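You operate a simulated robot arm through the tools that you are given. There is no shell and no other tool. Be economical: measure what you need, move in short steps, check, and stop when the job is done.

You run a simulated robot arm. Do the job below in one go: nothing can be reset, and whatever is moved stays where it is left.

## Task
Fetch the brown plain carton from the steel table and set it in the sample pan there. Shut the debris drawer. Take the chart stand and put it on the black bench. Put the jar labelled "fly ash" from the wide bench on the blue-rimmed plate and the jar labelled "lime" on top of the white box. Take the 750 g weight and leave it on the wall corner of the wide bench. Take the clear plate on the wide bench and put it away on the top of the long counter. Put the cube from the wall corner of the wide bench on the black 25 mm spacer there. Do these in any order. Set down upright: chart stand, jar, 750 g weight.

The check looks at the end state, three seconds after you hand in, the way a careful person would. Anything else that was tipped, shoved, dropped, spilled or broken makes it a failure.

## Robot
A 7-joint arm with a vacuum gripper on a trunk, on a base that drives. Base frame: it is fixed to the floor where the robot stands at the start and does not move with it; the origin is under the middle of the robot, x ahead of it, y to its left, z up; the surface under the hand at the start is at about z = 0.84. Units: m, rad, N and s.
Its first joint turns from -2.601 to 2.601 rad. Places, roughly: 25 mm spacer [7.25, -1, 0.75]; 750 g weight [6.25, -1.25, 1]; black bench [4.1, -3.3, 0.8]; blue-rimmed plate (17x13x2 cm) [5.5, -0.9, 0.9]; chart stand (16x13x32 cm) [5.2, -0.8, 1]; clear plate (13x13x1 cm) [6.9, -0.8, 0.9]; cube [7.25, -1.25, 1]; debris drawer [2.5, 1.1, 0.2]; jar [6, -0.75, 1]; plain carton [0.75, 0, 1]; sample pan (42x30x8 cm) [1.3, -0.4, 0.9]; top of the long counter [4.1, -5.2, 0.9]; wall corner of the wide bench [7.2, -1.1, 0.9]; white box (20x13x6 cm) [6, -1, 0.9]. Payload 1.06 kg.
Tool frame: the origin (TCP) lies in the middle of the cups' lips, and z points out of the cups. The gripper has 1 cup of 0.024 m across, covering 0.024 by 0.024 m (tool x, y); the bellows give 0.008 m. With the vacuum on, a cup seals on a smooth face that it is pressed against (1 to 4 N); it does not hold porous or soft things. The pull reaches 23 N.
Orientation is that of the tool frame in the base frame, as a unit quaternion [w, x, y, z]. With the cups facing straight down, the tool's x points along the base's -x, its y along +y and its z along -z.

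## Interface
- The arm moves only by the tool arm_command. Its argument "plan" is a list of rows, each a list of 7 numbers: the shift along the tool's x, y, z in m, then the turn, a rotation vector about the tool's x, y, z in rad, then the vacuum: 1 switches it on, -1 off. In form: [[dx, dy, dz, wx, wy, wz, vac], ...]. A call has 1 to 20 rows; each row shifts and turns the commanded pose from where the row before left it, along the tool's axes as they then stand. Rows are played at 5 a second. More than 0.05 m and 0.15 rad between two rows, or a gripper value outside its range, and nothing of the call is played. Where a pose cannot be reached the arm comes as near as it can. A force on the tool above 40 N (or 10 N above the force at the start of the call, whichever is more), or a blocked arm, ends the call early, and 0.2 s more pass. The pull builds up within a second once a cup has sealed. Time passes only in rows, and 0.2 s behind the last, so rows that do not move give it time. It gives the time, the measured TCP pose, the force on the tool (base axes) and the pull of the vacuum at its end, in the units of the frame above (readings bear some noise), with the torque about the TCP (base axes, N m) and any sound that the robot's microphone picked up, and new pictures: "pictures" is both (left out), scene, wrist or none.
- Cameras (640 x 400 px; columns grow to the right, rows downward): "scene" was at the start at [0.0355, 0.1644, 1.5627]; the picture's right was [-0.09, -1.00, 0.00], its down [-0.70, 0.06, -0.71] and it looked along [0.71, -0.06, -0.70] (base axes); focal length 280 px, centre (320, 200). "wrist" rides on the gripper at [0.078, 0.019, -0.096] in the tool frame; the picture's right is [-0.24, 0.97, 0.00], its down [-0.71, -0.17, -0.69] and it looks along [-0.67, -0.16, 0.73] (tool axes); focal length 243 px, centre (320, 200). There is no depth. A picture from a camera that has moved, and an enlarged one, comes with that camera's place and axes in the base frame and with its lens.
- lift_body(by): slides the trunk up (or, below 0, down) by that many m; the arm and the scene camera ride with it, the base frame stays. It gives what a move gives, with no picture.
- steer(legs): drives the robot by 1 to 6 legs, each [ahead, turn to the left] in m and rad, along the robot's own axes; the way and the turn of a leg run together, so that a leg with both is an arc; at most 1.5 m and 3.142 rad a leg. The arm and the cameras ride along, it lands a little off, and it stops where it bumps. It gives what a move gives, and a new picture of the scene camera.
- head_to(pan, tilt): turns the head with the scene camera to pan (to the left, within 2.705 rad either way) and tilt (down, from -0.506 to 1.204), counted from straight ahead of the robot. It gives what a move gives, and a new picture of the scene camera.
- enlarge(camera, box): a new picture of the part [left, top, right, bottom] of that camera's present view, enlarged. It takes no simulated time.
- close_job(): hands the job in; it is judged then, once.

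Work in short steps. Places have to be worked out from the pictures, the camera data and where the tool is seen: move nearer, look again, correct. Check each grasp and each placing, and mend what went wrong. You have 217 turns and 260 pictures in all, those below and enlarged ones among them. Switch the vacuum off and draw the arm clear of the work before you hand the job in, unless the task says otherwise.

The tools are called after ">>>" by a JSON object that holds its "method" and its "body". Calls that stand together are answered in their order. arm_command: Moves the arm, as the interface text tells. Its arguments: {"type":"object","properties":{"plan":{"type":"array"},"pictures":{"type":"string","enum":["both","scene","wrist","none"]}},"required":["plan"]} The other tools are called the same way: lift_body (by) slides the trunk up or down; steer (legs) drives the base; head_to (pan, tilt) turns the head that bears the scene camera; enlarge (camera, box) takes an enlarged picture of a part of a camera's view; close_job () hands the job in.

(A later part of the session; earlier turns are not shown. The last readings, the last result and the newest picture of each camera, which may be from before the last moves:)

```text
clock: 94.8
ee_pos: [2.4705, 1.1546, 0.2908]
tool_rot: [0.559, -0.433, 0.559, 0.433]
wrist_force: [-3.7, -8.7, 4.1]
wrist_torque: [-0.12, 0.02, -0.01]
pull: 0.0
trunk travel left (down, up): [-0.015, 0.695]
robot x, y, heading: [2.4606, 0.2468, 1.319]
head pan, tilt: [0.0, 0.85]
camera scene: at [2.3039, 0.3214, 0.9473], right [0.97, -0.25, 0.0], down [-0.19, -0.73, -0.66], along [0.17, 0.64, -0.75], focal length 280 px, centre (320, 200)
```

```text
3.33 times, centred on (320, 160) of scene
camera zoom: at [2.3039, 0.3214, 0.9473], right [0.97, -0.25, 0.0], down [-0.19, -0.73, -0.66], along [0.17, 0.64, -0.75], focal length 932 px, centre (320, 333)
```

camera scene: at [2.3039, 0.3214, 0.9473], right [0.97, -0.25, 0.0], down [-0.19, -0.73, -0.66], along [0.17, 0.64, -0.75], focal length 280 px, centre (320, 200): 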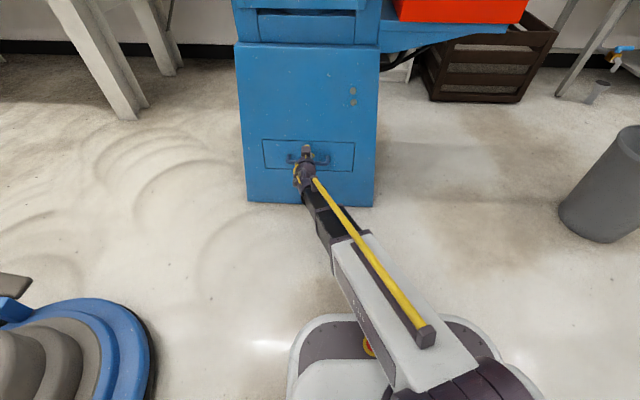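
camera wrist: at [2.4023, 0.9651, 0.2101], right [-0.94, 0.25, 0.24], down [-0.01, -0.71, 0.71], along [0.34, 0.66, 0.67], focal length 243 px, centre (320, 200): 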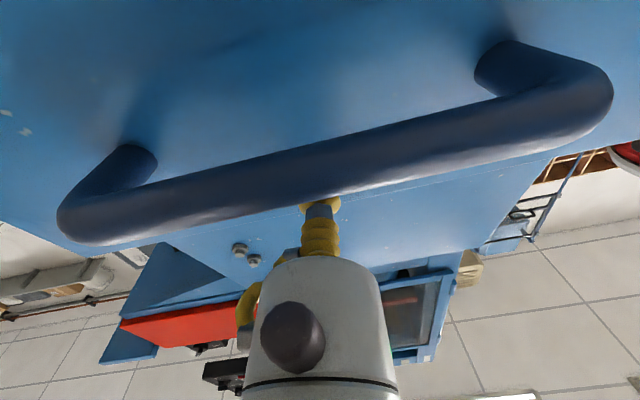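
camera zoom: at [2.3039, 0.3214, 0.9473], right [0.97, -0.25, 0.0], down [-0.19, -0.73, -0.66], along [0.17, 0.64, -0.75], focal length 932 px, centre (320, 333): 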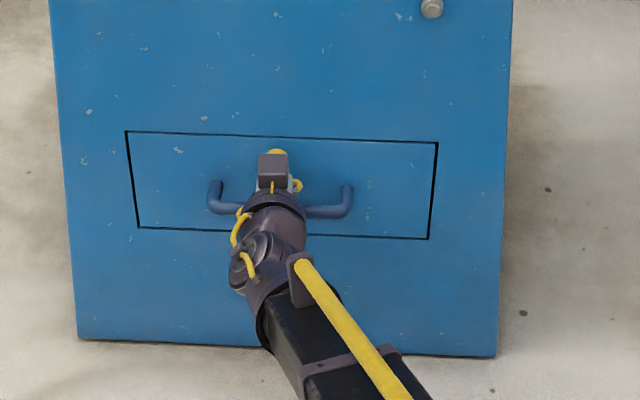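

Closed against its stop. I back the tool off, raise the trunk and turn the tool down again.

>>> {"method": "arm_command", "body": {"plan": [[0, 0, -0.03, 0, 0, 0, -1], [0, 0, -0.04, 0, 0, 0, -1], [0, 0, -0.04, 0, 0, 0, -1], [0, 0, -0.04, 0, 0, 0, -1], [0, 0, -0.04, 0, 0, 0, -1], [-0.045, 0, 0, 0, 0, 0, -1], [-0.045, 0, 0, 0, 0, 0, -1], [-0.045, 0, 0, 0, 0, 0, -1], [-0.045, 0, 0, 0, 0, 0, -1], [-0.045, 0, 0, 0, 0, 0, -1]], "pictures": "scene"}}

>>> {"method": "lift_body", "body": {"by": 0.4}}

>>> {"method": "lift_body", "body": {"by": 0.27}}

>>> {"method": "arm_command", "body": {"plan": [[0, 0, 0, 0, 0.143, 0, -1], [0, 0, 0, 0, 0.143, 0, -1], [0, 0, 0, 0, 0.143, 0, -1], [0, 0, 0, 0, 0.143, 0, -1], [0, 0, 0, 0, 0.143, 0, -1], [0, 0, 0, 0, 0.143, 0, -1], [0, 0, 0, 0, 0.143, 0, -1], [0, 0, 0, 0, 0.143, 0, -1], [0, 0, 0, 0, 0.143, 0, -1], [0, 0, 0, 0, 0.143, 0, -1], [0, 0, 0, 0, 0.141, 0, -1], [0, 0, 0, 0, 0, 0, -1]], "pictures": "none"}}

```text
clock: 97.0
ee_pos: [2.4224, 0.9712, 0.5131]
tool_rot: [0.559, -0.433, 0.56, 0.432]
wrist_force: [-0.2, -0.5, -0.1]
wrist_torque: [-0.02, 0.01, -0.05]
pull: 0.1
trunk travel left (down, up): [-0.015, 0.695]
robot x, y, heading: [2.4589, 0.2457, 1.316]
head pan, tilt: [0.0, 0.85]
camera scene: at [2.304, 0.322, 0.9471], right [0.97, -0.25, 0.0], down [-0.19, -0.73, -0.66], along [0.17, 0.64, -0.75], focal length 280 px, centre (320, 200)
```

scene: 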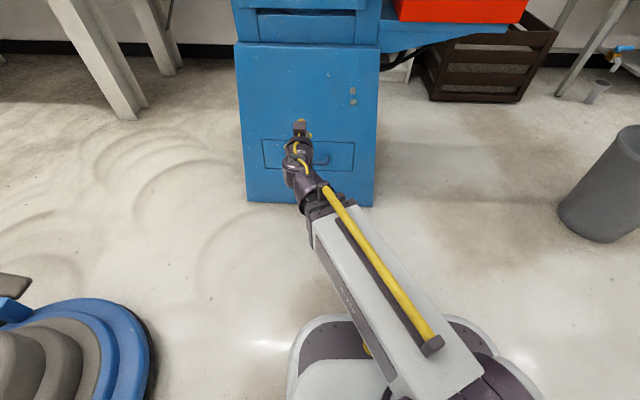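

```text
clock: 100.9
ee_pos: [2.4215, 0.9704, 0.9135]
tool_rot: [0.559, -0.433, 0.56, 0.432]
wrist_force: [-0.1, -0.3, 0.1]
wrist_torque: [-0.04, 0.01, -0.05]
pull: 0.1
trunk travel left (down, up): [-0.415, 0.295]
robot x, y, heading: [2.4601, 0.2476, 1.318]
head pan, tilt: [0.0, 0.85]
```

```text
clock: 103.6
ee_pos: [2.4222, 0.9718, 1.1836]
tool_rot: [0.56, -0.432, 0.56, 0.431]
wrist_force: [0.5, 0.0, -0.3]
wrist_torque: [0.0, 0.02, -0.03]
pull: 0.1
trunk travel left (down, up): [-0.685, 0.025]
robot x, y, heading: [2.4588, 0.246, 1.317]
head pan, tilt: [0.0, 0.85]
```

```text
clock: 106.2
ee_pos: [2.4215, 0.9709, 1.1829]
tool_rot: [-0.001, -0.611, 0.792, 0.0]
wrist_force: [-0.3, -1.2, -1.1]
wrist_torque: [-0.01, -0.01, 0.01]
pull: 0.1
trunk travel left (down, up): [-0.685, 0.025]
robot x, y, heading: [2.4637, 0.2418, 1.32]
head pan, tilt: [0.0, 0.85]
```

The drawer stays shut. I pull the arm in and drive toward the wide bench (around x 5–7.3), stopping short of its near end to look.

>>> {"method": "arm_command", "body": {"plan": [[0.045, 0, 0, 0, 0, 0, -1], [0.045, 0, 0, 0, 0, 0, -1], [0.045, 0, 0, 0, 0, 0, -1], [0.03, 0, 0, 0, 0, 0, -1]], "pictures": "none"}}

>>> {"method": "steer", "body": {"legs": [[0, -2.411], [1.17, 0], [0, 1.08]]}}

>>> {"method": "head_to", "body": {"pan": 0.1, "tilt": 0.45}}

```text
clock: 107.2
ee_pos: [2.3798, 0.8102, 1.1829]
tool_rot: [0.0, -0.612, 0.791, 0.0]
wrist_force: [-0.3, 0.5, -0.3]
wrist_torque: [0.0, -0.01, 0.01]
pull: 0.1
trunk travel left (down, up): [-0.685, 0.025]
robot x, y, heading: [2.4591, 0.2467, 1.315]
head pan, tilt: [0.0, 0.85]
```

```text
clock: 121.7
ee_pos: [3.5177, -0.6185, 1.1827]
tool_rot: [0.0, 0.021, 1.0, 0.0]
wrist_force: [-0.7, -0.1, -0.7]
wrist_torque: [-0.01, 0.04, 0.0]
pull: 0.1
trunk travel left (down, up): [-0.685, 0.025]
robot x, y, heading: [2.985, -0.8171, -0.04]
head pan, tilt: [0.0, 0.85]
camera scene: at [3.0226, -0.647, 1.6172], right [-0.04, -1.0, 0.0], down [-0.75, 0.03, -0.66], along [0.66, -0.03, -0.75], focal length 280 px, centre (320, 200)
```

scene: 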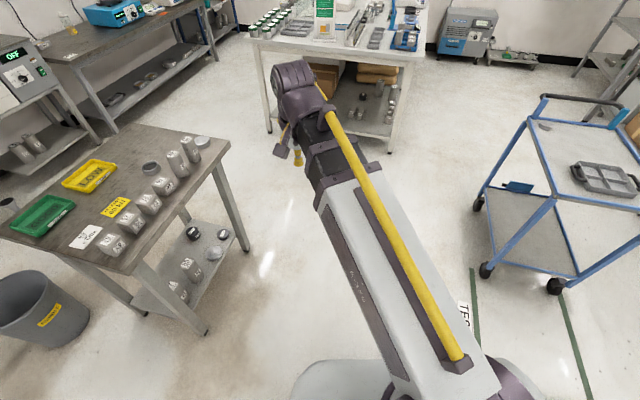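

```text
clock: 122.6
ee_pos: [3.518, -0.6193, 1.1827]
tool_rot: [0.001, 0.021, 1.0, 0.0]
wrist_force: [-0.2, 0.2, -0.2]
wrist_torque: [0.01, 0.0, -0.01]
pull: 0.2
trunk travel left (down, up): [-0.685, 0.025]
robot x, y, heading: [2.9815, -0.8209, -0.04]
head pan, tilt: [0.099, 0.45]
camera scene: at [3.0363, -0.6385, 1.6515], right [0.06, -1.0, 0.0], down [-0.44, -0.03, -0.9], along [0.9, 0.05, -0.44], focal length 280 px, centre (320, 200)
```

scene: 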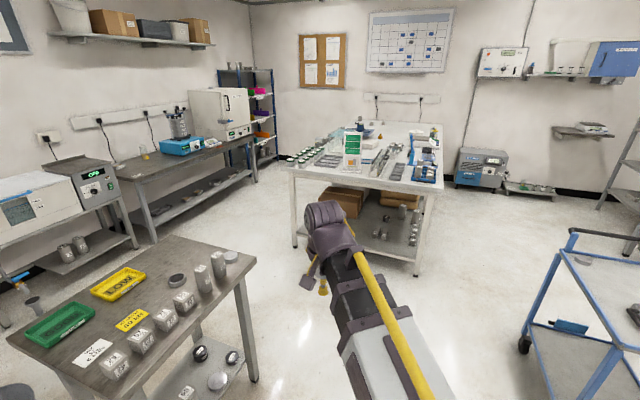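

The wide bench lies ahead, rotated like the steel table (-0.34 rad). I drive to its near end and look at it from close up.

>>> {"method": "steer", "body": {"legs": [[0, 0.09], [1.02, 0], [0, 0.34], [0.58, 0], [0, -0.74]]}}

>>> {"method": "head_to", "body": {"pan": 0.0, "tilt": 0.5}}

```text
clock: 134.2
ee_pos: [5.1096, -0.5223, 1.183]
tool_rot: [-0.001, 0.174, 0.985, 0.001]
wrist_force: [0.9, 0.2, -0.5]
wrist_torque: [0.0, 0.01, -0.02]
pull: 0.0
trunk travel left (down, up): [-0.685, 0.025]
robot x, y, heading: [4.5388, -0.5459, -0.353]
head pan, tilt: [0.099, 0.45]
camera scene: at [4.6436, -0.395, 1.6516], right [-0.25, -0.97, 0.0], down [-0.42, 0.11, -0.9], along [0.87, -0.22, -0.44], focal length 280 px, centre (320, 200)
```

scene: 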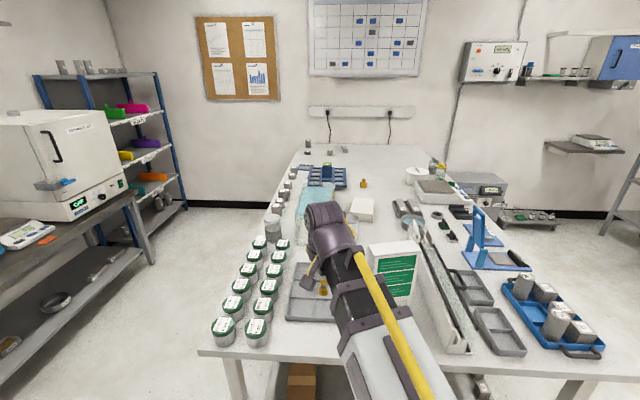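

```text
clock: 134.9
ee_pos: [5.1099, -0.5235, 1.183]
tool_rot: [0.0, 0.174, 0.985, 0.0]
wrist_force: [-0.4, -0.1, -1.5]
wrist_torque: [0.01, 0.03, -0.01]
pull: 0.0
trunk travel left (down, up): [-0.685, 0.025]
robot x, y, heading: [4.5417, -0.5507, -0.348]
head pan, tilt: [0.0, 0.499]
camera scene: at [4.64, -0.4032, 1.6472], right [-0.34, -0.94, 0.0], down [-0.45, 0.16, -0.88], along [0.83, -0.3, -0.48], focal length 280 px, centre (320, 200)
```

scene: 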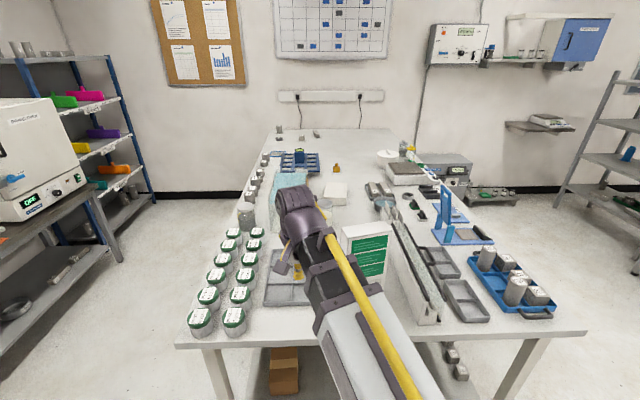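

>>> {"method": "enlarge", "body": {"camera": "scene", "box": [240, 110, 400, 210]}}

>>> {"method": "enlarge", "body": {"camera": "scene", "box": [340, 140, 570, 330]}}

>>> {"method": "enlarge", "body": {"camera": "scene", "box": [170, 190, 330, 340]}}

```text
4.00 times, centred on (320, 160) of scene
camera zoom: at [4.64, -0.4032, 1.6472], right [-0.34, -0.94, 0.0], down [-0.45, 0.16, -0.88], along [0.83, -0.3, -0.48], focal length 1118 px, centre (320, 360)
```

zoom: 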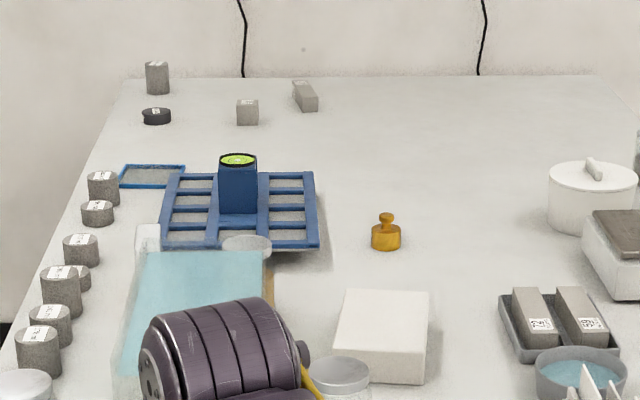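

```text
2.11 times, centred on (455, 235) of scene
camera zoom: at [4.64, -0.4032, 1.6472], right [-0.34, -0.94, 0.0], down [-0.45, 0.16, -0.88], along [0.83, -0.3, -0.48], focal length 588 px, centre (36, 126)
```

zoom: 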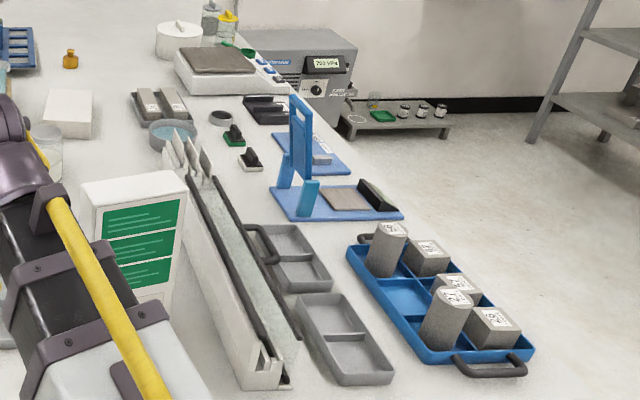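

```text
2.67 times, centred on (250, 265) of scene
camera zoom: at [4.64, -0.4032, 1.6472], right [-0.34, -0.94, 0.0], down [-0.45, 0.16, -0.88], along [0.83, -0.3, -0.48], focal length 745 px, centre (507, 27)
```

zoom: 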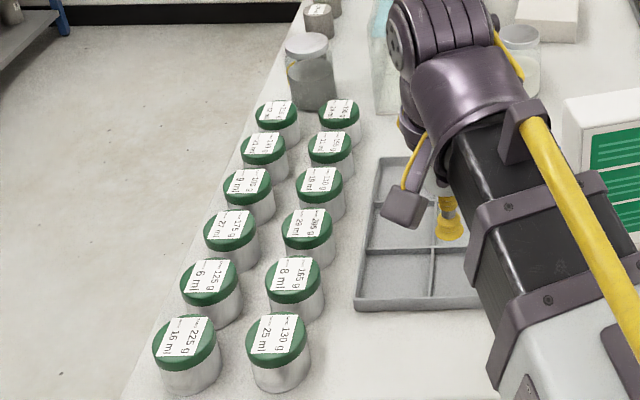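

I can identify: cube at ~(7.15,-1.13), black spacer ~(7.21,-0.92), clear plate ~(6.86,-0.83), brass weight ~(6.28,-1.11), white box ~(5.88,-0.94). All are nearer the bench's left side, so I drive into the left aisle.

>>> {"method": "steer", "body": {"legs": [[0, 1.57], [0.97, 0], [0, -1.57], [1.4, 0]]}}

>>> {"method": "head_to", "body": {"pan": -1.0, "tilt": 0.6}}

```text
clock: 154.2
ee_pos: [6.7536, -0.1211, 1.1825]
tool_rot: [0.0, 0.183, 0.983, 0.0]
wrist_force: [-0.5, -0.4, 0.3]
wrist_torque: [-0.01, 0.01, 0.0]
pull: 0.0
trunk travel left (down, up): [-0.685, 0.025]
robot x, y, heading: [6.1851, -0.1375, -0.368]
head pan, tilt: [0.0, 0.499]
camera scene: at [6.2881, 0.0073, 1.6471], right [-0.36, -0.93, 0.0], down [-0.45, 0.17, -0.88], along [0.82, -0.32, -0.48], focal length 280 px, centre (320, 200)
```

scene: 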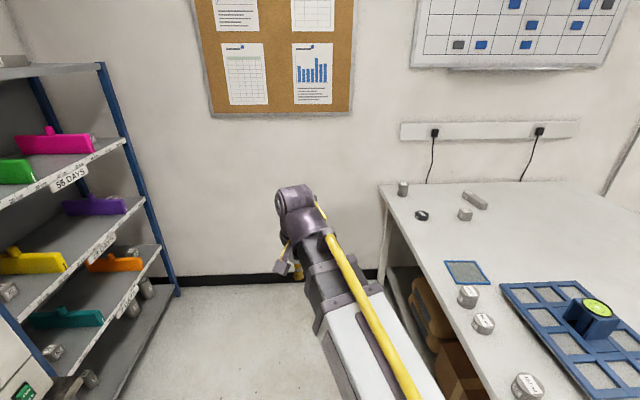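

```text
clock: 155.4
ee_pos: [6.7553, -0.1204, 1.1836]
tool_rot: [0.0, 0.183, 0.983, 0.0]
wrist_force: [0.4, 0.6, 0.2]
wrist_torque: [-0.03, 0.04, -0.02]
pull: 0.1
trunk travel left (down, up): [-0.685, 0.025]
robot x, y, heading: [6.1875, -0.1341, -0.373]
head pan, tilt: [-1.0, 0.6]
camera scene: at [6.221, -0.0465, 1.6381], right [-0.98, -0.2, 0.0], down [-0.11, 0.55, -0.83], along [0.17, -0.81, -0.56], focal length 280 px, centre (320, 200)
```

scene: 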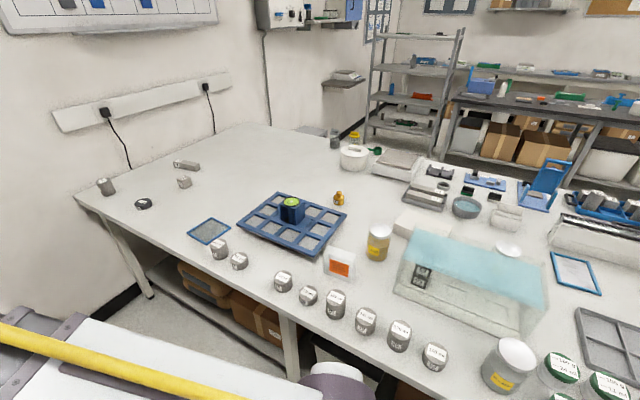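

>>> {"method": "enlarge", "body": {"camera": "scene", "box": [320, 170, 480, 290]}}

>>> {"method": "enlarge", "body": {"camera": "scene", "box": [460, 220, 640, 400]}}

>>> {"method": "enlarge", "body": {"camera": "scene", "box": [80, 140, 240, 260]}}

```text
3.33 times, centred on (400, 230) of scene
camera zoom: at [6.221, -0.0465, 1.6381], right [-0.98, -0.2, 0.0], down [-0.11, 0.55, -0.83], along [0.17, -0.81, -0.56], focal length 932 px, centre (53, 100)
```

zoom: 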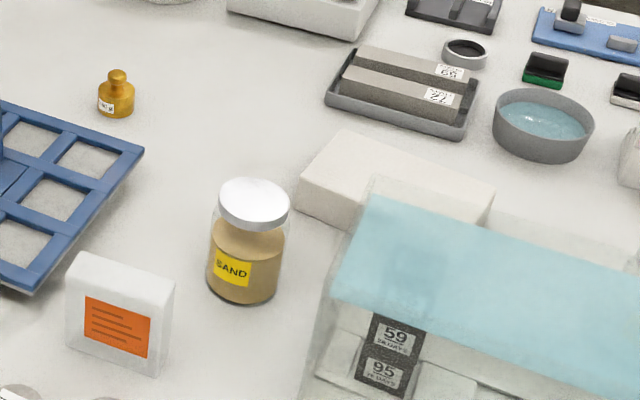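

```text
2.22 times, centred on (550, 310) of scene
camera zoom: at [6.221, -0.0465, 1.6381], right [-0.98, -0.2, 0.0], down [-0.11, 0.55, -0.83], along [0.17, -0.81, -0.56], focal length 621 px, centre (-191, -44)
```

zoom: 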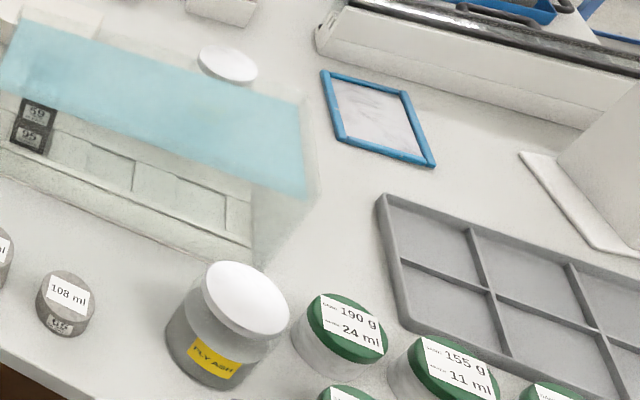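

```text
3.33 times, centred on (160, 200) of scene
camera zoom: at [6.221, -0.0465, 1.6381], right [-0.98, -0.2, 0.0], down [-0.11, 0.55, -0.83], along [0.17, -0.81, -0.56], focal length 932 px, centre (853, 200)
```

zoom: 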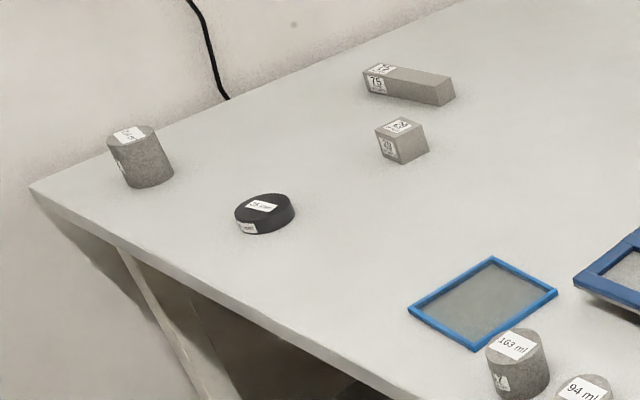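

Fly ash jar is at the left edge (~(5.84,-0.46)), the lime jar likely behind the tank (~(5.74,-0.83)), sand in front; the blue-rimmed plate ~(5.48,-0.87). I start with the cube: drive 0.6 m ahead.

>>> {"method": "steer", "body": {"legs": [[0.6, 0], [0, 0.02]]}}

>>> {"method": "head_to", "body": {"pan": -0.75, "tilt": 0.75}}

```text
clock: 159.2
ee_pos: [7.3105, -0.3259, 1.1834]
tool_rot: [0.0, 0.174, 0.985, 0.0]
wrist_force: [0.3, 0.5, 0.3]
wrist_torque: [-0.01, 0.0, -0.01]
pull: 0.1
trunk travel left (down, up): [-0.685, 0.025]
robot x, y, heading: [6.7371, -0.3541, -0.35]
head pan, tilt: [-1.0, 0.6]
camera scene: at [6.7758, -0.2613, 1.6381], right [-0.98, -0.22, 0.0], down [-0.12, 0.55, -0.83], along [0.18, -0.81, -0.56], focal length 280 px, centre (320, 200)
```

scene: 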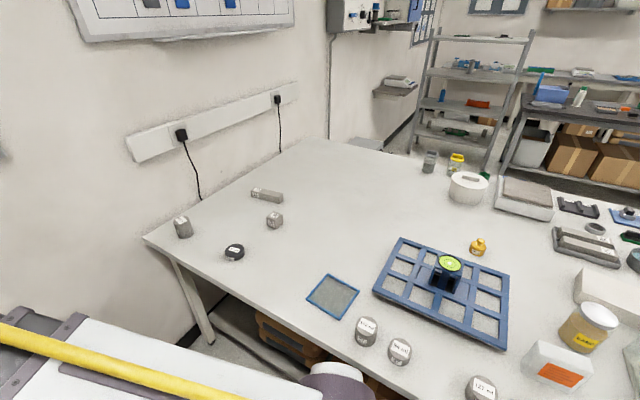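

```text
clock: 159.9
ee_pos: [7.3118, -0.3261, 1.182]
tool_rot: [-0.001, 0.174, 0.985, 0.0]
wrist_force: [0.1, 0.5, 0.4]
wrist_torque: [0.02, -0.01, 0.02]
pull: 0.1
trunk travel left (down, up): [-0.685, 0.025]
robot x, y, heading: [6.738, -0.353, -0.351]
head pan, tilt: [-0.75, 0.75]
camera scene: at [6.794, -0.2491, 1.6252], right [-0.89, -0.45, 0.0], down [-0.31, 0.61, -0.73], along [0.33, -0.65, -0.68], focal length 280 px, centre (320, 200)
```

scene: 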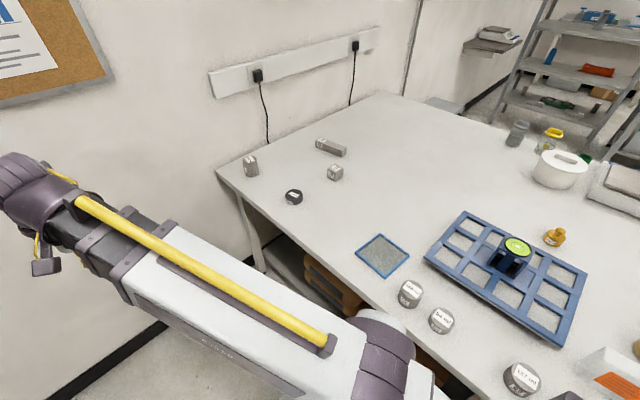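

>>> {"method": "enlarge", "body": {"camera": "scene", "box": [230, 120, 410, 290]}}

```text
2.35 times, centred on (320, 205) of scene
camera zoom: at [6.794, -0.2491, 1.6252], right [-0.89, -0.45, 0.0], down [-0.31, 0.61, -0.73], along [0.33, -0.65, -0.68], focal length 658 px, centre (320, 188)
```

zoom: 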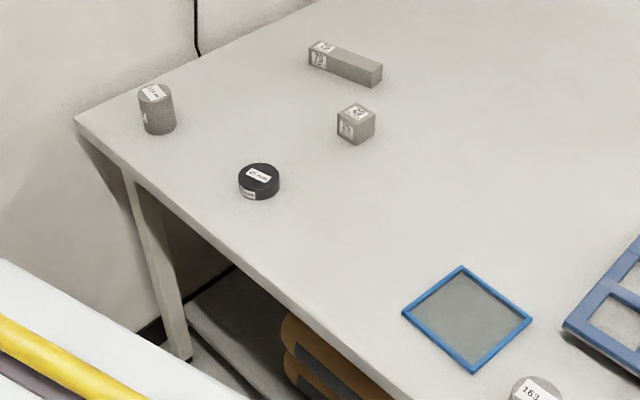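

Triangulation puts the cube's top near (7.185,-1.17,0.89) so the bench is at ~0.84. I swing the arm over it at the current height.

>>> {"method": "arm_command", "body": {"plan": [[-0.0095, -0.0465, 0, 0, 0, 0, -1], [-0.0095, -0.0465, 0, 0, 0, 0, -1], [-0.0095, -0.0465, 0, 0, 0, 0, -1], [-0.0095, -0.0465, 0, 0, 0, 0, -1], [-0.0095, -0.0465, 0, 0, 0, 0, -1], [-0.0095, -0.0465, 0, 0, 0, 0, -1], [-0.0095, -0.0465, 0, 0, 0, 0, -1], [-0.0095, -0.0465, 0, 0, 0, 0, -1], [-0.0095, -0.0465, 0, 0, 0, 0, -1], [-0.0095, -0.0465, 0, 0, 0, 0, -1], [-0.0095, -0.0465, 0, 0, 0, 0, -1], [-0.0095, -0.0465, 0, 0, 0, 0, -1], [-0.0095, -0.0465, 0, 0, 0, 0, -1], [-0.0095, -0.0465, 0, 0, 0, 0, -1], [-0.0095, -0.0465, 0.02, 0, 0, 0, -1], [-0.0095, -0.0465, 0.04, 0, 0, 0, -1], [-0.0095, -0.0465, 0.04, 0, 0, 0, -1], [-0.0095, -0.0465, 0.04, 0, 0, 0, -1], [0, 0, 0, 0, 0, 0, -1]], "pictures": "wrist"}}

```text
refused: row 15 steps farther than a row can; nothing moved
```

>>> {"method": "arm_command", "body": {"plan": [[-0.0095, -0.0465, 0, 0, 0, 0, -1], [-0.0095, -0.0465, 0, 0, 0, 0, -1], [-0.0095, -0.0465, 0, 0, 0, 0, -1], [-0.0095, -0.0465, 0, 0, 0, 0, -1], [-0.0095, -0.0465, 0, 0, 0, 0, -1], [-0.0095, -0.0465, 0, 0, 0, 0, -1], [-0.0095, -0.0465, 0, 0, 0, 0, -1], [-0.0095, -0.0465, 0, 0, 0, 0, -1], [-0.0095, -0.0465, 0, 0, 0, 0, -1], [-0.0095, -0.0465, 0, 0, 0, 0, -1], [-0.0095, -0.0465, 0, 0, 0, 0, -1], [-0.0095, -0.0465, 0, 0, 0, 0, -1], [-0.0095, -0.0465, 0, 0, 0, 0, -1], [-0.0095, -0.0465, 0, 0, 0, 0, -1], [-0.0095, -0.0465, 0, 0, 0, 0, -1], [-0.0095, -0.0465, 0, 0, 0, 0, -1], [-0.0095, -0.0465, 0, 0, 0, 0, -1], [0, 0, 0.05, 0, 0, 0, -1], [0, 0, 0.05, 0, 0, 0, -1], [0, 0, 0, 0, 0, 0, -1]], "pictures": "wrist"}}

```text
clock: 164.1
ee_pos: [7.1898, -1.1246, 1.0819]
tool_rot: [0.0, 0.174, 0.985, 0.0]
wrist_force: [0.1, 0.5, -0.5]
wrist_torque: [0.02, 0.0, 0.0]
pull: 0.0
trunk travel left (down, up): [-0.685, 0.025]
robot x, y, heading: [6.7408, -0.3549, -0.35]
head pan, tilt: [-0.75, 0.75]
camera wrist: at [7.1227, -1.08, 1.1773], right [0.56, 0.83, 0.0], down [0.61, -0.4, 0.69], along [0.57, -0.38, -0.73], focal length 243 px, centre (320, 200)
```

wrist: 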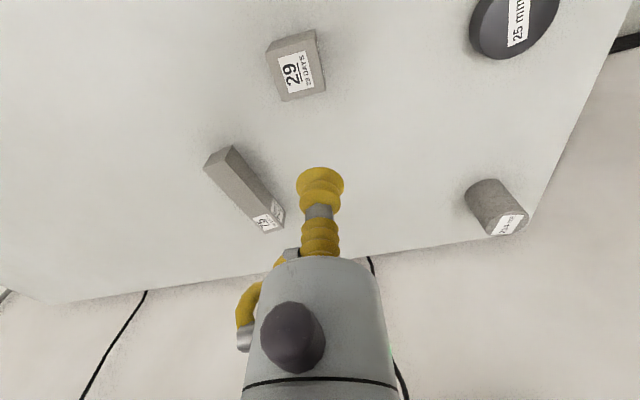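

The wrist view refines: cube at (7.176,-1.143), spacer at (7.269,-0.936). I move over the cube and lower to look again.

>>> {"method": "arm_command", "body": {"plan": [[0.007, -0.022, 0.045, 0, 0, 0, -1], [0, 0, 0.045, 0, 0, 0, -1], [0, 0, 0.035, 0, 0, 0, -1], [0, 0, 0, 0, 0, 0, -1]], "pictures": "wrist"}}

```text
refused: row 1 steps farther than a row can; nothing moved
```

>>> {"method": "arm_command", "body": {"plan": [[0.007, -0.022, 0.04, 0, 0, 0, -1], [0, 0, 0.045, 0, 0, 0, -1], [0, 0, 0.035, 0, 0, 0, -1], [0, 0, 0, 0, 0, 0, -1]], "pictures": "both"}}

```text
clock: 165.1
ee_pos: [7.1751, -1.1434, 0.9621]
tool_rot: [0.0, 0.174, 0.985, 0.0]
wrist_force: [-1.0, 0.6, -0.3]
wrist_torque: [-0.04, 0.01, 0.01]
pull: 0.2
trunk travel left (down, up): [-0.685, 0.025]
robot x, y, heading: [6.7408, -0.3502, -0.352]
head pan, tilt: [-0.75, 0.75]
camera scene: at [6.794, -0.2494, 1.6252], right [-0.89, -0.45, 0.0], down [-0.31, 0.61, -0.73], along [0.33, -0.65, -0.68], focal length 280 px, centre (320, 200)
camera wrist: at [7.1088, -1.0975, 1.0576], right [0.56, 0.83, 0.0], down [0.61, -0.4, 0.69], along [0.57, -0.38, -0.73], focal length 243 px, centre (320, 200)
```

scene: 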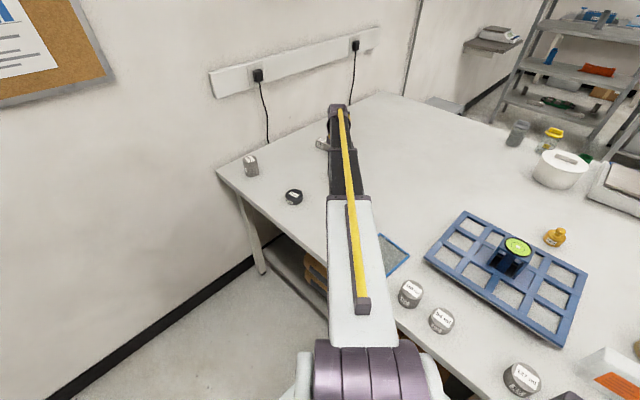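
wrist: 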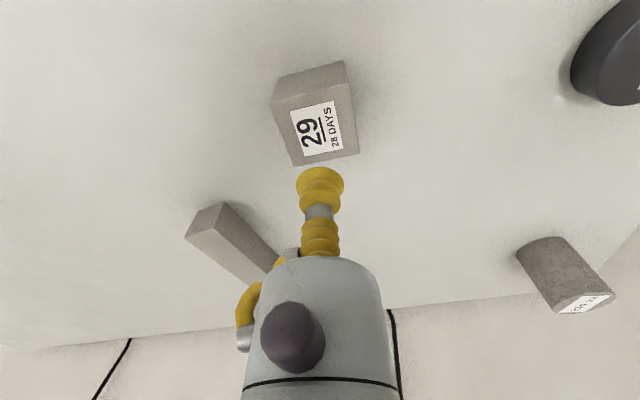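

The cup is over the cube to within a few mm. Descend with vacuum.

>>> {"method": "arm_command", "body": {"plan": [[-0.004, -0.001, 0.04, 0, 0, 0, 1], [0, 0, 0.02, 0, 0, 0, 1], [0, 0, 0.007, 0, 0, 0, 1], [0, 0, 0.004, 0, 0, 0, 1], [0, 0, 0.003, 0, 0, 0, 1], [0, 0, 0, 0, 0, 0, 1]], "pictures": "none"}}

```text
clock: 166.1
ee_pos: [7.1789, -1.1452, 0.901]
tool_rot: [0.003, 0.175, 0.985, -0.004]
wrist_force: [-1.3, 2.5, 18.9]
wrist_torque: [0.08, 0.05, 0.02]
pull: 22.4
trunk travel left (down, up): [-0.685, 0.025]
robot x, y, heading: [6.7446, -0.349, -0.349]
head pan, tilt: [-0.75, 0.75]
stopped in row 4: the force on the tool passed its limit at 44 N (the readings are from after the stop); the commanded pose is now the measured one
```

Sealed (the top was ~1.5 cm higher than assumed, bench ≈0.855). I lift 0.1 m and carry it toward the spacer.

>>> {"method": "arm_command", "body": {"plan": [[0, 0, -0.005, 0, 0, 0, 1], [0, 0, -0.02, 0, 0, 0, 1], [0, 0, -0.04, 0, 0, 0, 1], [0, 0, -0.035, 0, 0, 0, 1], [-0.0029, 0.035, 0, 0, 0, 0, 1], [-0.0029, 0.035, 0, 0, 0, 0, 1], [-0.0029, 0.035, 0, 0, 0, 0, 1], [-0.0029, 0.035, 0, 0, 0, 0, 1], [-0.0029, 0.035, 0, 0, 0, 0, 1], [0, 0, 0, 0, 0, 0, 1], [0, 0, 0, 0, 0, 0, 1]], "pictures": "both"}}

```text
clock: 168.4
ee_pos: [7.2529, -0.9878, 0.9972]
tool_rot: [0.002, 0.174, 0.985, -0.002]
wrist_force: [0.1, 0.1, -2.7]
wrist_torque: [-0.01, -0.03, -0.04]
pull: 22.4
trunk travel left (down, up): [-0.685, 0.025]
robot x, y, heading: [6.7396, -0.3569, -0.351]
head pan, tilt: [-0.75, 0.75]
camera scene: at [6.7941, -0.2496, 1.6252], right [-0.89, -0.45, 0.0], down [-0.31, 0.61, -0.73], along [0.33, -0.65, -0.68], focal length 280 px, centre (320, 200)
camera wrist: at [7.1866, -0.9421, 1.0912], right [0.56, 0.83, 0.0], down [0.6, -0.4, 0.69], along [0.57, -0.38, -0.72], focal length 243 px, centre (320, 200)
```

scene: 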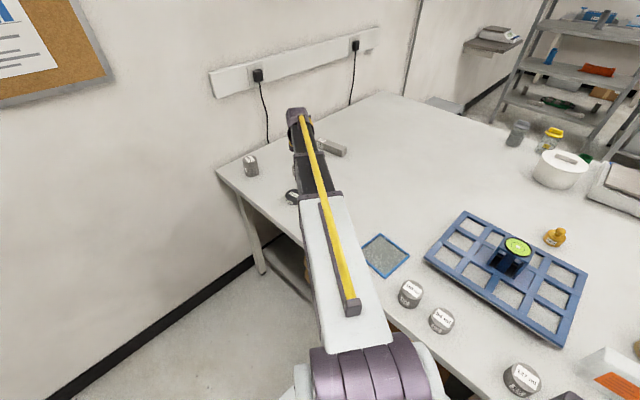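
wrist: 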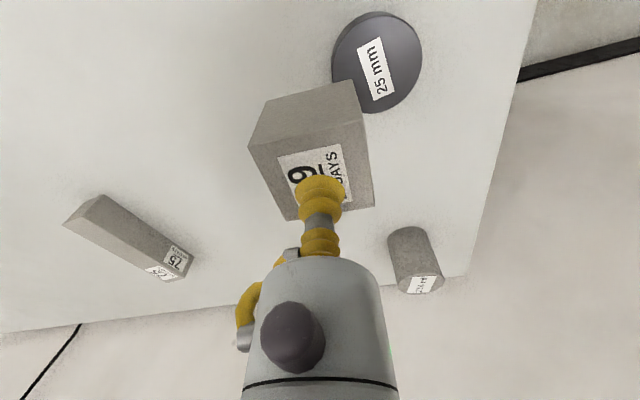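

Spacer refined to (7.259,-0.938). I move over it and check alignment.

>>> {"method": "arm_command", "body": {"plan": [[0.0035, 0.0243, 0, 0, 0, 0, 1], [0.0036, 0.0242, 0, 0, 0, 0, 1], [0, 0, 0.035, 0, 0, 0, 1], [0, 0, 0, 0, 0, 0, 1], [0, 0, 0, 0, 0, 0, 1]], "pictures": "wrist"}}

>>> {"method": "enlarge", "body": {"camera": "scene", "box": [240, 130, 360, 230]}}

```text
clock: 169.7
ee_pos: [7.264, -0.9386, 0.9619]
tool_rot: [0.002, 0.174, 0.985, -0.003]
wrist_force: [0.4, 0.3, -2.6]
wrist_torque: [-0.01, -0.03, -0.01]
pull: 23.1
trunk travel left (down, up): [-0.685, 0.025]
robot x, y, heading: [6.7435, -0.3526, -0.351]
head pan, tilt: [-0.75, 0.75]
camera wrist: at [7.197, -0.8938, 1.0562], right [0.56, 0.83, 0.0], down [0.6, -0.4, 0.69], along [0.57, -0.38, -0.72], focal length 243 px, centre (320, 200)
```

wrist: 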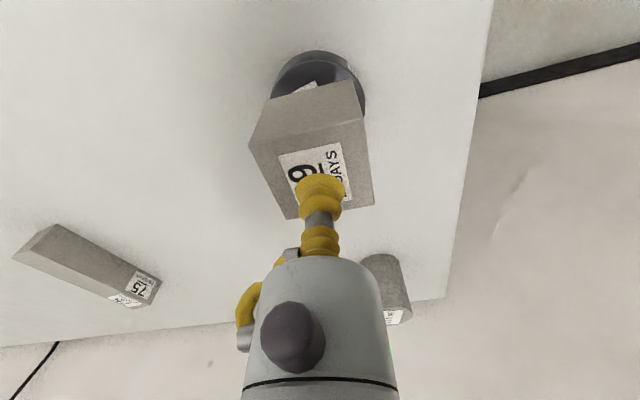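

```text
4.00 times, centred on (300, 180) of scene
camera zoom: at [6.7941, -0.2492, 1.6252], right [-0.89, -0.45, 0.0], down [-0.31, 0.61, -0.73], along [0.33, -0.65, -0.68], focal length 1118 px, centre (400, 280)
```

zoom: 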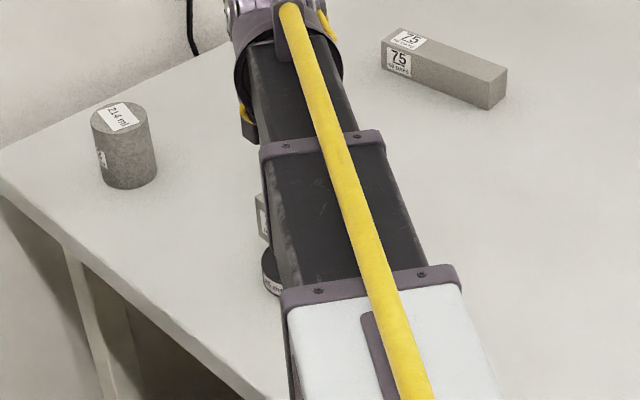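

Aligned; I lower gently onto the spacer.

>>> {"method": "arm_command", "body": {"plan": [[0, 0, 0.012, 0, 0, 0, 1], [0, 0, 0.006, 0, 0, 0, 1], [0, 0, 0.004, 0, 0, 0, 1], [0, 0, 0.003, 0, 0, 0, 1], [0, 0, 0, 0, 0, 0, 1]], "pictures": "wrist"}}

```text
clock: 170.8
ee_pos: [7.2642, -0.939, 0.9363]
tool_rot: [0.002, 0.175, 0.985, -0.004]
wrist_force: [0.1, 1.3, -3.0]
wrist_torque: [0.02, -0.03, -0.04]
pull: 22.8
trunk travel left (down, up): [-0.685, 0.025]
robot x, y, heading: [6.7403, -0.3502, -0.352]
head pan, tilt: [-0.75, 0.75]
camera wrist: at [7.1974, -0.8944, 1.0309], right [0.56, 0.83, 0.0], down [0.6, -0.4, 0.69], along [0.57, -0.38, -0.72], focal length 243 px, centre (320, 200)
```

wrist: 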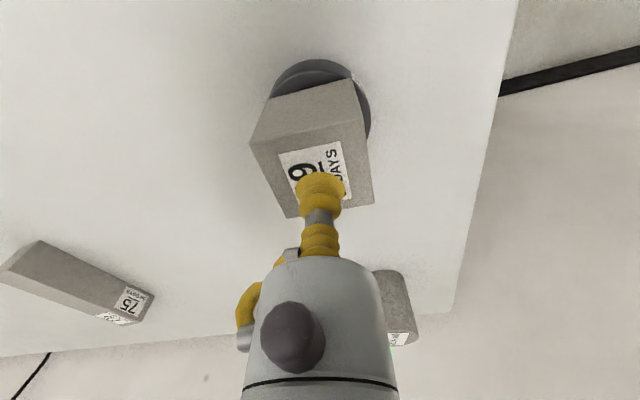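

>>> {"method": "arm_command", "body": {"plan": [[0, 0, 0.003, 0, 0, 0, 1], [0, 0, 0.003, 0, 0, 0, 1], [0, 0, 0.002, 0, 0, 0, 1], [0, 0, 0, 0, 0, 0, 1]], "pictures": "none"}}

```text
clock: 171.8
ee_pos: [7.2644, -0.9398, 0.9307]
tool_rot: [0.003, 0.175, 0.985, -0.005]
wrist_force: [7.0, -6.1, 19.0]
wrist_torque: [0.08, 0.04, 0.0]
pull: 22.7
trunk travel left (down, up): [-0.685, 0.025]
robot x, y, heading: [6.7452, -0.3512, -0.346]
head pan, tilt: [-0.75, 0.75]
```

Contact. I ease, release and rise, then look.

>>> {"method": "arm_command", "body": {"plan": [[0, 0, -0.003, 0, 0, 0, -1], [0, 0, 0, 0, 0, 0, -1], [0, 0, 0, 0, 0, 0, -1], [0, 0, 0, 0, 0, 0, -1], [0, 0, -0.004, 0, 0, 0, -1], [0, 0, -0.01, 0, 0, 0, -1], [0, 0, -0.03, 0, 0, 0, -1], [0, 0, -0.045, 0, 0, 0, -1], [0, 0, -0.045, 0, 0, 0, -1], [0, 0, -0.045, 0, 0, 0, -1], [0, 0, -0.045, 0, 0, 0, -1], [0, 0, 0, 0, 0, 0, -1]], "pictures": "both"}}

>>> {"method": "enlarge", "body": {"camera": "wrist", "box": [220, 0, 420, 150]}}

```text
clock: 174.4
ee_pos: [7.2633, -0.9376, 1.1547]
tool_rot: [0.001, 0.174, 0.985, -0.003]
wrist_force: [0.3, 0.1, 0.5]
wrist_torque: [0.0, 0.0, 0.0]
pull: 0.0
trunk travel left (down, up): [-0.685, 0.025]
robot x, y, heading: [6.7408, -0.3537, -0.349]
head pan, tilt: [-0.75, 0.75]
camera scene: at [6.794, -0.2492, 1.6252], right [-0.89, -0.45, 0.0], down [-0.31, 0.61, -0.73], along [0.33, -0.65, -0.68], focal length 280 px, centre (320, 200)
camera wrist: at [7.1965, -0.8927, 1.2496], right [0.56, 0.83, 0.0], down [0.6, -0.4, 0.69], along [0.57, -0.38, -0.72], focal length 243 px, centre (320, 200)
```

scene: 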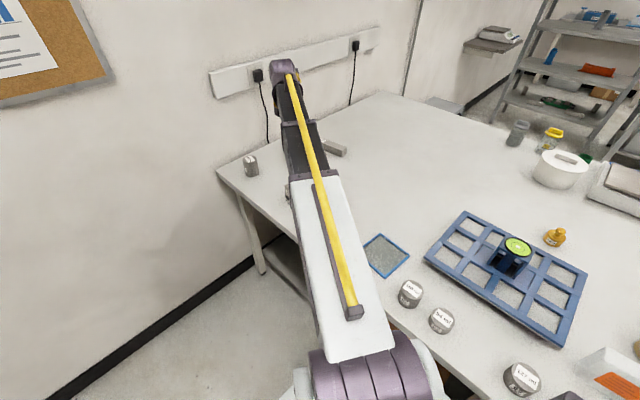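
wrist: 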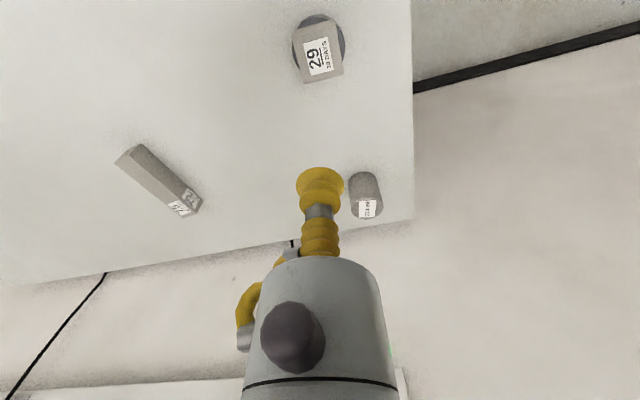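

```text
2.67 times, centred on (320, 75) of wrist
camera zoom: at [7.1965, -0.8927, 1.2496], right [0.56, 0.83, 0.0], down [0.6, -0.4, 0.69], along [0.57, -0.38, -0.72], focal length 647 px, centre (320, 533)
```

zoom: 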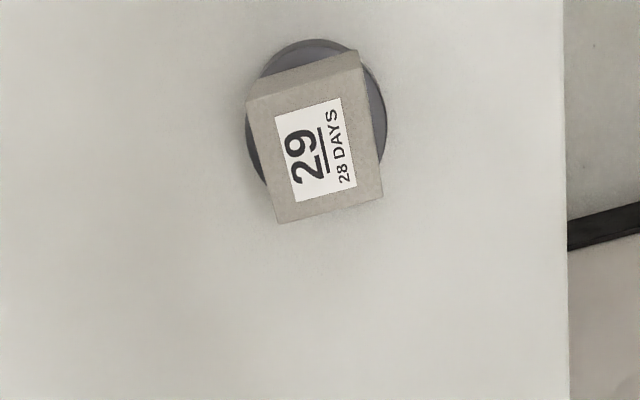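

The cube sits well on the spacer. Next the brass weight at ~(6.354,-1.185); I move the arm over there at z 1.15.

>>> {"method": "arm_command", "body": {"plan": [[0.0385, -0.027, 0, 0, 0, 0, -1], [0.0385, -0.027, 0, 0, 0, 0, -1], [0.0385, -0.027, 0, 0, 0, 0, -1], [0.0385, -0.027, 0, 0, 0, 0, -1], [0.0385, -0.027, 0, 0, 0, 0, -1], [0.0385, -0.027, 0, 0, 0, 0, -1], [0.0385, -0.027, 0, 0, 0, 0, -1], [0.0385, -0.027, 0, 0, 0, 0, -1], [0.0385, -0.027, 0, 0, 0, 0, -1], [0.0385, -0.027, 0, 0, 0, 0, -1], [0.0385, -0.027, 0, 0, 0, 0, -1], [0.0385, -0.027, 0, 0, 0, 0, -1], [0.0385, -0.027, 0, 0, 0, 0, -1], [0.0385, -0.027, 0, 0, 0, 0, -1], [0.0385, -0.027, 0, 0, 0, 0, -1], [0.0385, -0.027, 0, 0, 0, 0, -1], [0.0385, -0.027, 0, 0, 0, 0, -1], [0.0385, -0.027, 0, 0, 0, 0, -1], [0.0385, -0.027, 0, 0, 0, 0, -1], [0.0385, -0.027, 0, 0, 0, 0, -1]], "pictures": "both"}}

```text
clock: 178.7
ee_pos: [6.3535, -1.1809, 1.1535]
tool_rot: [0.004, 0.175, 0.985, -0.002]
wrist_force: [-0.7, -0.2, -0.1]
wrist_torque: [0.0, 0.02, -0.02]
pull: 0.1
trunk travel left (down, up): [-0.685, 0.025]
robot x, y, heading: [6.7441, -0.3548, -0.353]
head pan, tilt: [-0.75, 0.75]
camera scene: at [6.7936, -0.2496, 1.6252], right [-0.89, -0.45, 0.0], down [-0.31, 0.61, -0.73], along [0.33, -0.65, -0.68], focal length 280 px, centre (320, 200)
camera wrist: at [6.2873, -1.136, 1.2492], right [0.56, 0.83, 0.0], down [0.6, -0.4, 0.69], along [0.57, -0.38, -0.72], focal length 243 px, centre (320, 200)
```

scene: 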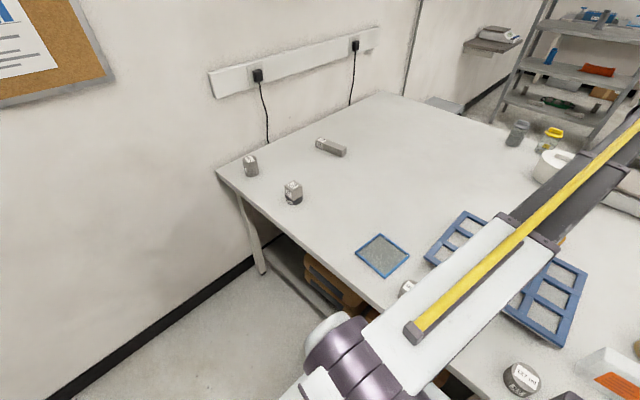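
wrist: 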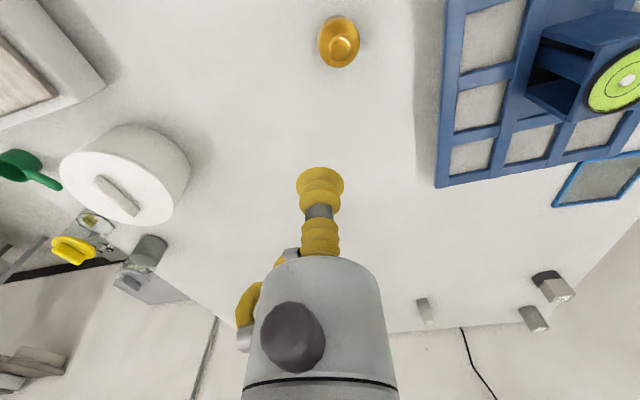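

Knob estimated at (6.356,-1.152). I centre, lower to z≈1.0 and look closer.

>>> {"method": "arm_command", "body": {"plan": [[0.007, 0.028, 0.03, 0, 0, 0, -1], [0, 0, 0.045, 0, 0, 0, -1], [0, 0, 0.045, 0, 0, 0, -1], [0, 0, 0.03, 0, 0, 0, -1], [0, 0, 0, 0, 0, 0, -1]], "pictures": "wrist"}}

>>> {"method": "enlarge", "body": {"camera": "wrist", "box": [240, 60, 400, 200]}}

```text
clock: 179.8
ee_pos: [6.3581, -1.1518, 1.0027]
tool_rot: [0.001, 0.175, 0.985, -0.003]
wrist_force: [0.9, -0.5, 0.8]
wrist_torque: [0.02, 0.0, -0.03]
pull: 0.1
trunk travel left (down, up): [-0.685, 0.025]
robot x, y, heading: [6.7369, -0.3504, -0.355]
head pan, tilt: [-0.75, 0.75]
camera wrist: at [6.2911, -1.1067, 1.0984], right [0.56, 0.83, 0.0], down [0.6, -0.4, 0.69], along [0.57, -0.38, -0.72], focal length 243 px, centre (320, 200)
```

wrist: 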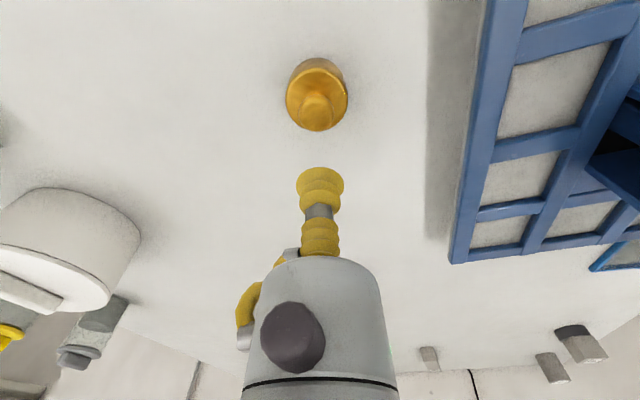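

```text
2.86 times, centred on (320, 130) of wrist
camera zoom: at [6.2911, -1.1067, 1.0984], right [0.56, 0.83, 0.0], down [0.6, -0.4, 0.69], along [0.57, -0.38, -0.72], focal length 693 px, centre (320, 400)
```

zoom: 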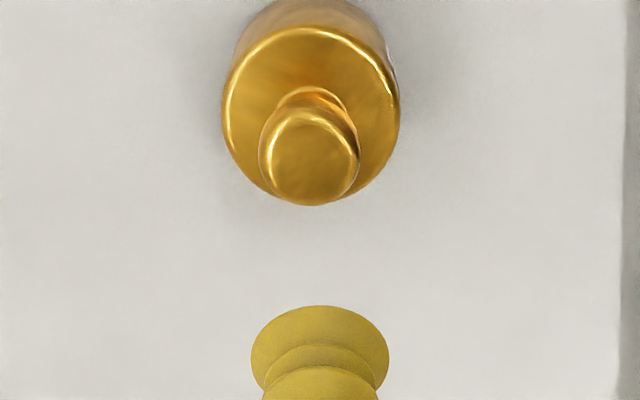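

The knob top (~0.024 wide, z≈0.92) is nearly centred, ~1.6 mm to the side. I correct and drop to 0.95 to check again.

>>> {"method": "arm_command", "body": {"plan": [[0.0004, -0.0016, 0.03, 0, 0, 0, -1], [0, 0, 0.02, 0, 0, 0, -1], [0, 0, 0, 0, 0, 0, -1], [0, 0, 0, 0, 0, 0, -1]], "pictures": "none"}}

>>> {"method": "enlarge", "body": {"camera": "wrist", "box": [260, 110, 380, 210]}}

```text
clock: 180.8
ee_pos: [6.3582, -1.1542, 0.9526]
tool_rot: [0.002, 0.175, 0.985, -0.003]
wrist_force: [0.5, 0.6, 0.3]
wrist_torque: [-0.01, 0.03, -0.02]
pull: 0.1
trunk travel left (down, up): [-0.685, 0.025]
robot x, y, heading: [6.7398, -0.3498, -0.355]
head pan, tilt: [-0.75, 0.75]
```

```text
4.00 times, centred on (320, 160) of wrist
camera zoom: at [6.2905, -1.1089, 1.0481], right [0.56, 0.83, 0.0], down [0.6, -0.4, 0.69], along [0.57, -0.38, -0.72], focal length 970 px, centre (320, 360)
```

zoom: 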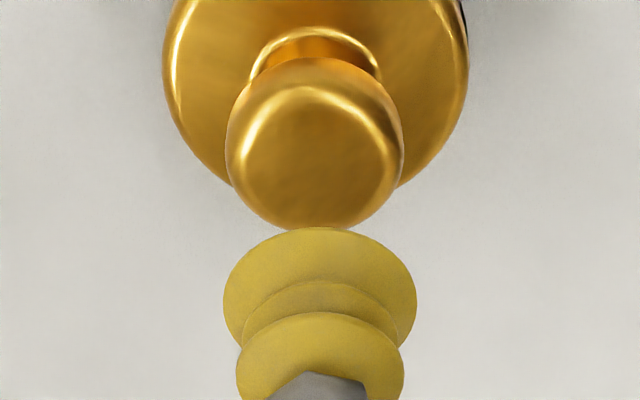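

Centred within ~1 mm. Fine correction, then descend with the vacuum on.

>>> {"method": "arm_command", "body": {"plan": [[0.001, -0.0008, 0.018, 0, 0, 0, 1], [0, 0, 0.005, 0, 0, 0, 1], [0, 0, 0.003, 0, 0, 0, 1], [0, 0, 0.003, 0, 0, 0, 1], [0, 0, 0, 0, 0, 0, 1]], "pictures": "none"}}

```text
clock: 182.1
ee_pos: [6.3551, -1.1551, 0.9242]
tool_rot: [0.002, 0.174, 0.985, -0.003]
wrist_force: [1.1, 0.4, -0.3]
wrist_torque: [0.01, 0.02, -0.02]
pull: 0.1
trunk travel left (down, up): [-0.685, 0.025]
robot x, y, heading: [6.7421, -0.3519, -0.353]
head pan, tilt: [-0.75, 0.75]
```

>>> {"method": "arm_command", "body": {"plan": [[0, 0, 0.003, 0, 0, 0, 1], [0, 0, 0.003, 0, 0, 0, 1], [0, 0, 0.002, 0, 0, 0, 1], [0, 0, 0, 0, 0, 0, 1]], "pictures": "none"}}

>>> {"method": "enlarge", "body": {"camera": "wrist", "box": [260, 110, 380, 210]}}

```text
clock: 183.1
ee_pos: [6.3562, -1.155, 0.9185]
tool_rot: [0.003, 0.175, 0.984, -0.004]
wrist_force: [-5.1, -6.9, 18.8]
wrist_torque: [0.12, 0.03, 0.04]
pull: 22.6
trunk travel left (down, up): [-0.685, 0.025]
robot x, y, heading: [6.7384, -0.3572, -0.345]
head pan, tilt: [-0.75, 0.75]
```

```text
4.00 times, centred on (320, 160) of wrist
camera zoom: at [6.289, -1.1091, 1.0133], right [0.56, 0.83, -0.01], down [0.6, -0.4, 0.69], along [0.57, -0.39, -0.72], focal length 970 px, centre (320, 360)
```

zoom: 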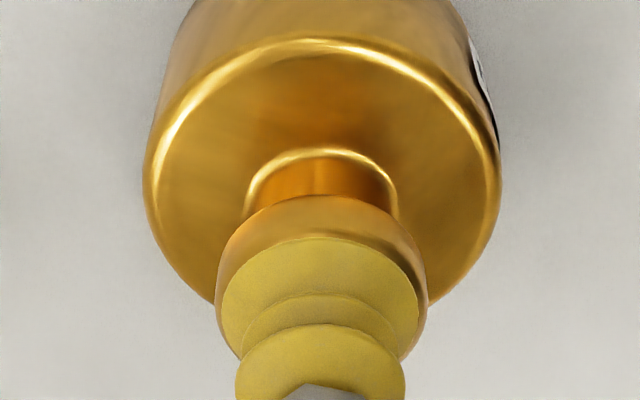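

Sealed well on the knob. I lift 0.2 m gently.

>>> {"method": "arm_command", "body": {"plan": [[0, 0, -0.004, 0, 0, 0, 1], [0, 0, -0.006, 0, 0, 0, 1], [0, 0, -0.02, 0, 0, 0, 1], [0, 0, -0.035, 0, 0, 0, 1], [0, 0, -0.045, 0, 0, 0, 1], [0, 0, -0.045, 0, 0, 0, 1], [0, 0, -0.045, 0, 0, 0, 1], [0, 0, 0, 0, 0, 0, 1]], "pictures": "wrist"}}

```text
clock: 184.8
ee_pos: [6.3566, -1.1537, 1.1171]
tool_rot: [0.002, 0.174, 0.985, -0.002]
wrist_force: [-0.3, 0.0, -6.9]
wrist_torque: [0.03, -0.03, -0.01]
pull: 22.9
trunk travel left (down, up): [-0.685, 0.025]
robot x, y, heading: [6.7374, -0.3491, -0.351]
head pan, tilt: [-0.75, 0.75]
camera wrist: at [6.2891, -1.1079, 1.2115], right [0.56, 0.83, 0.0], down [0.6, -0.4, 0.69], along [0.57, -0.38, -0.72], focal length 243 px, centre (320, 200)
```

wrist: 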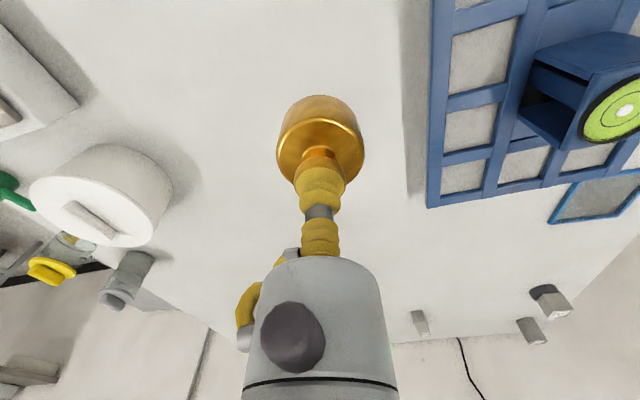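

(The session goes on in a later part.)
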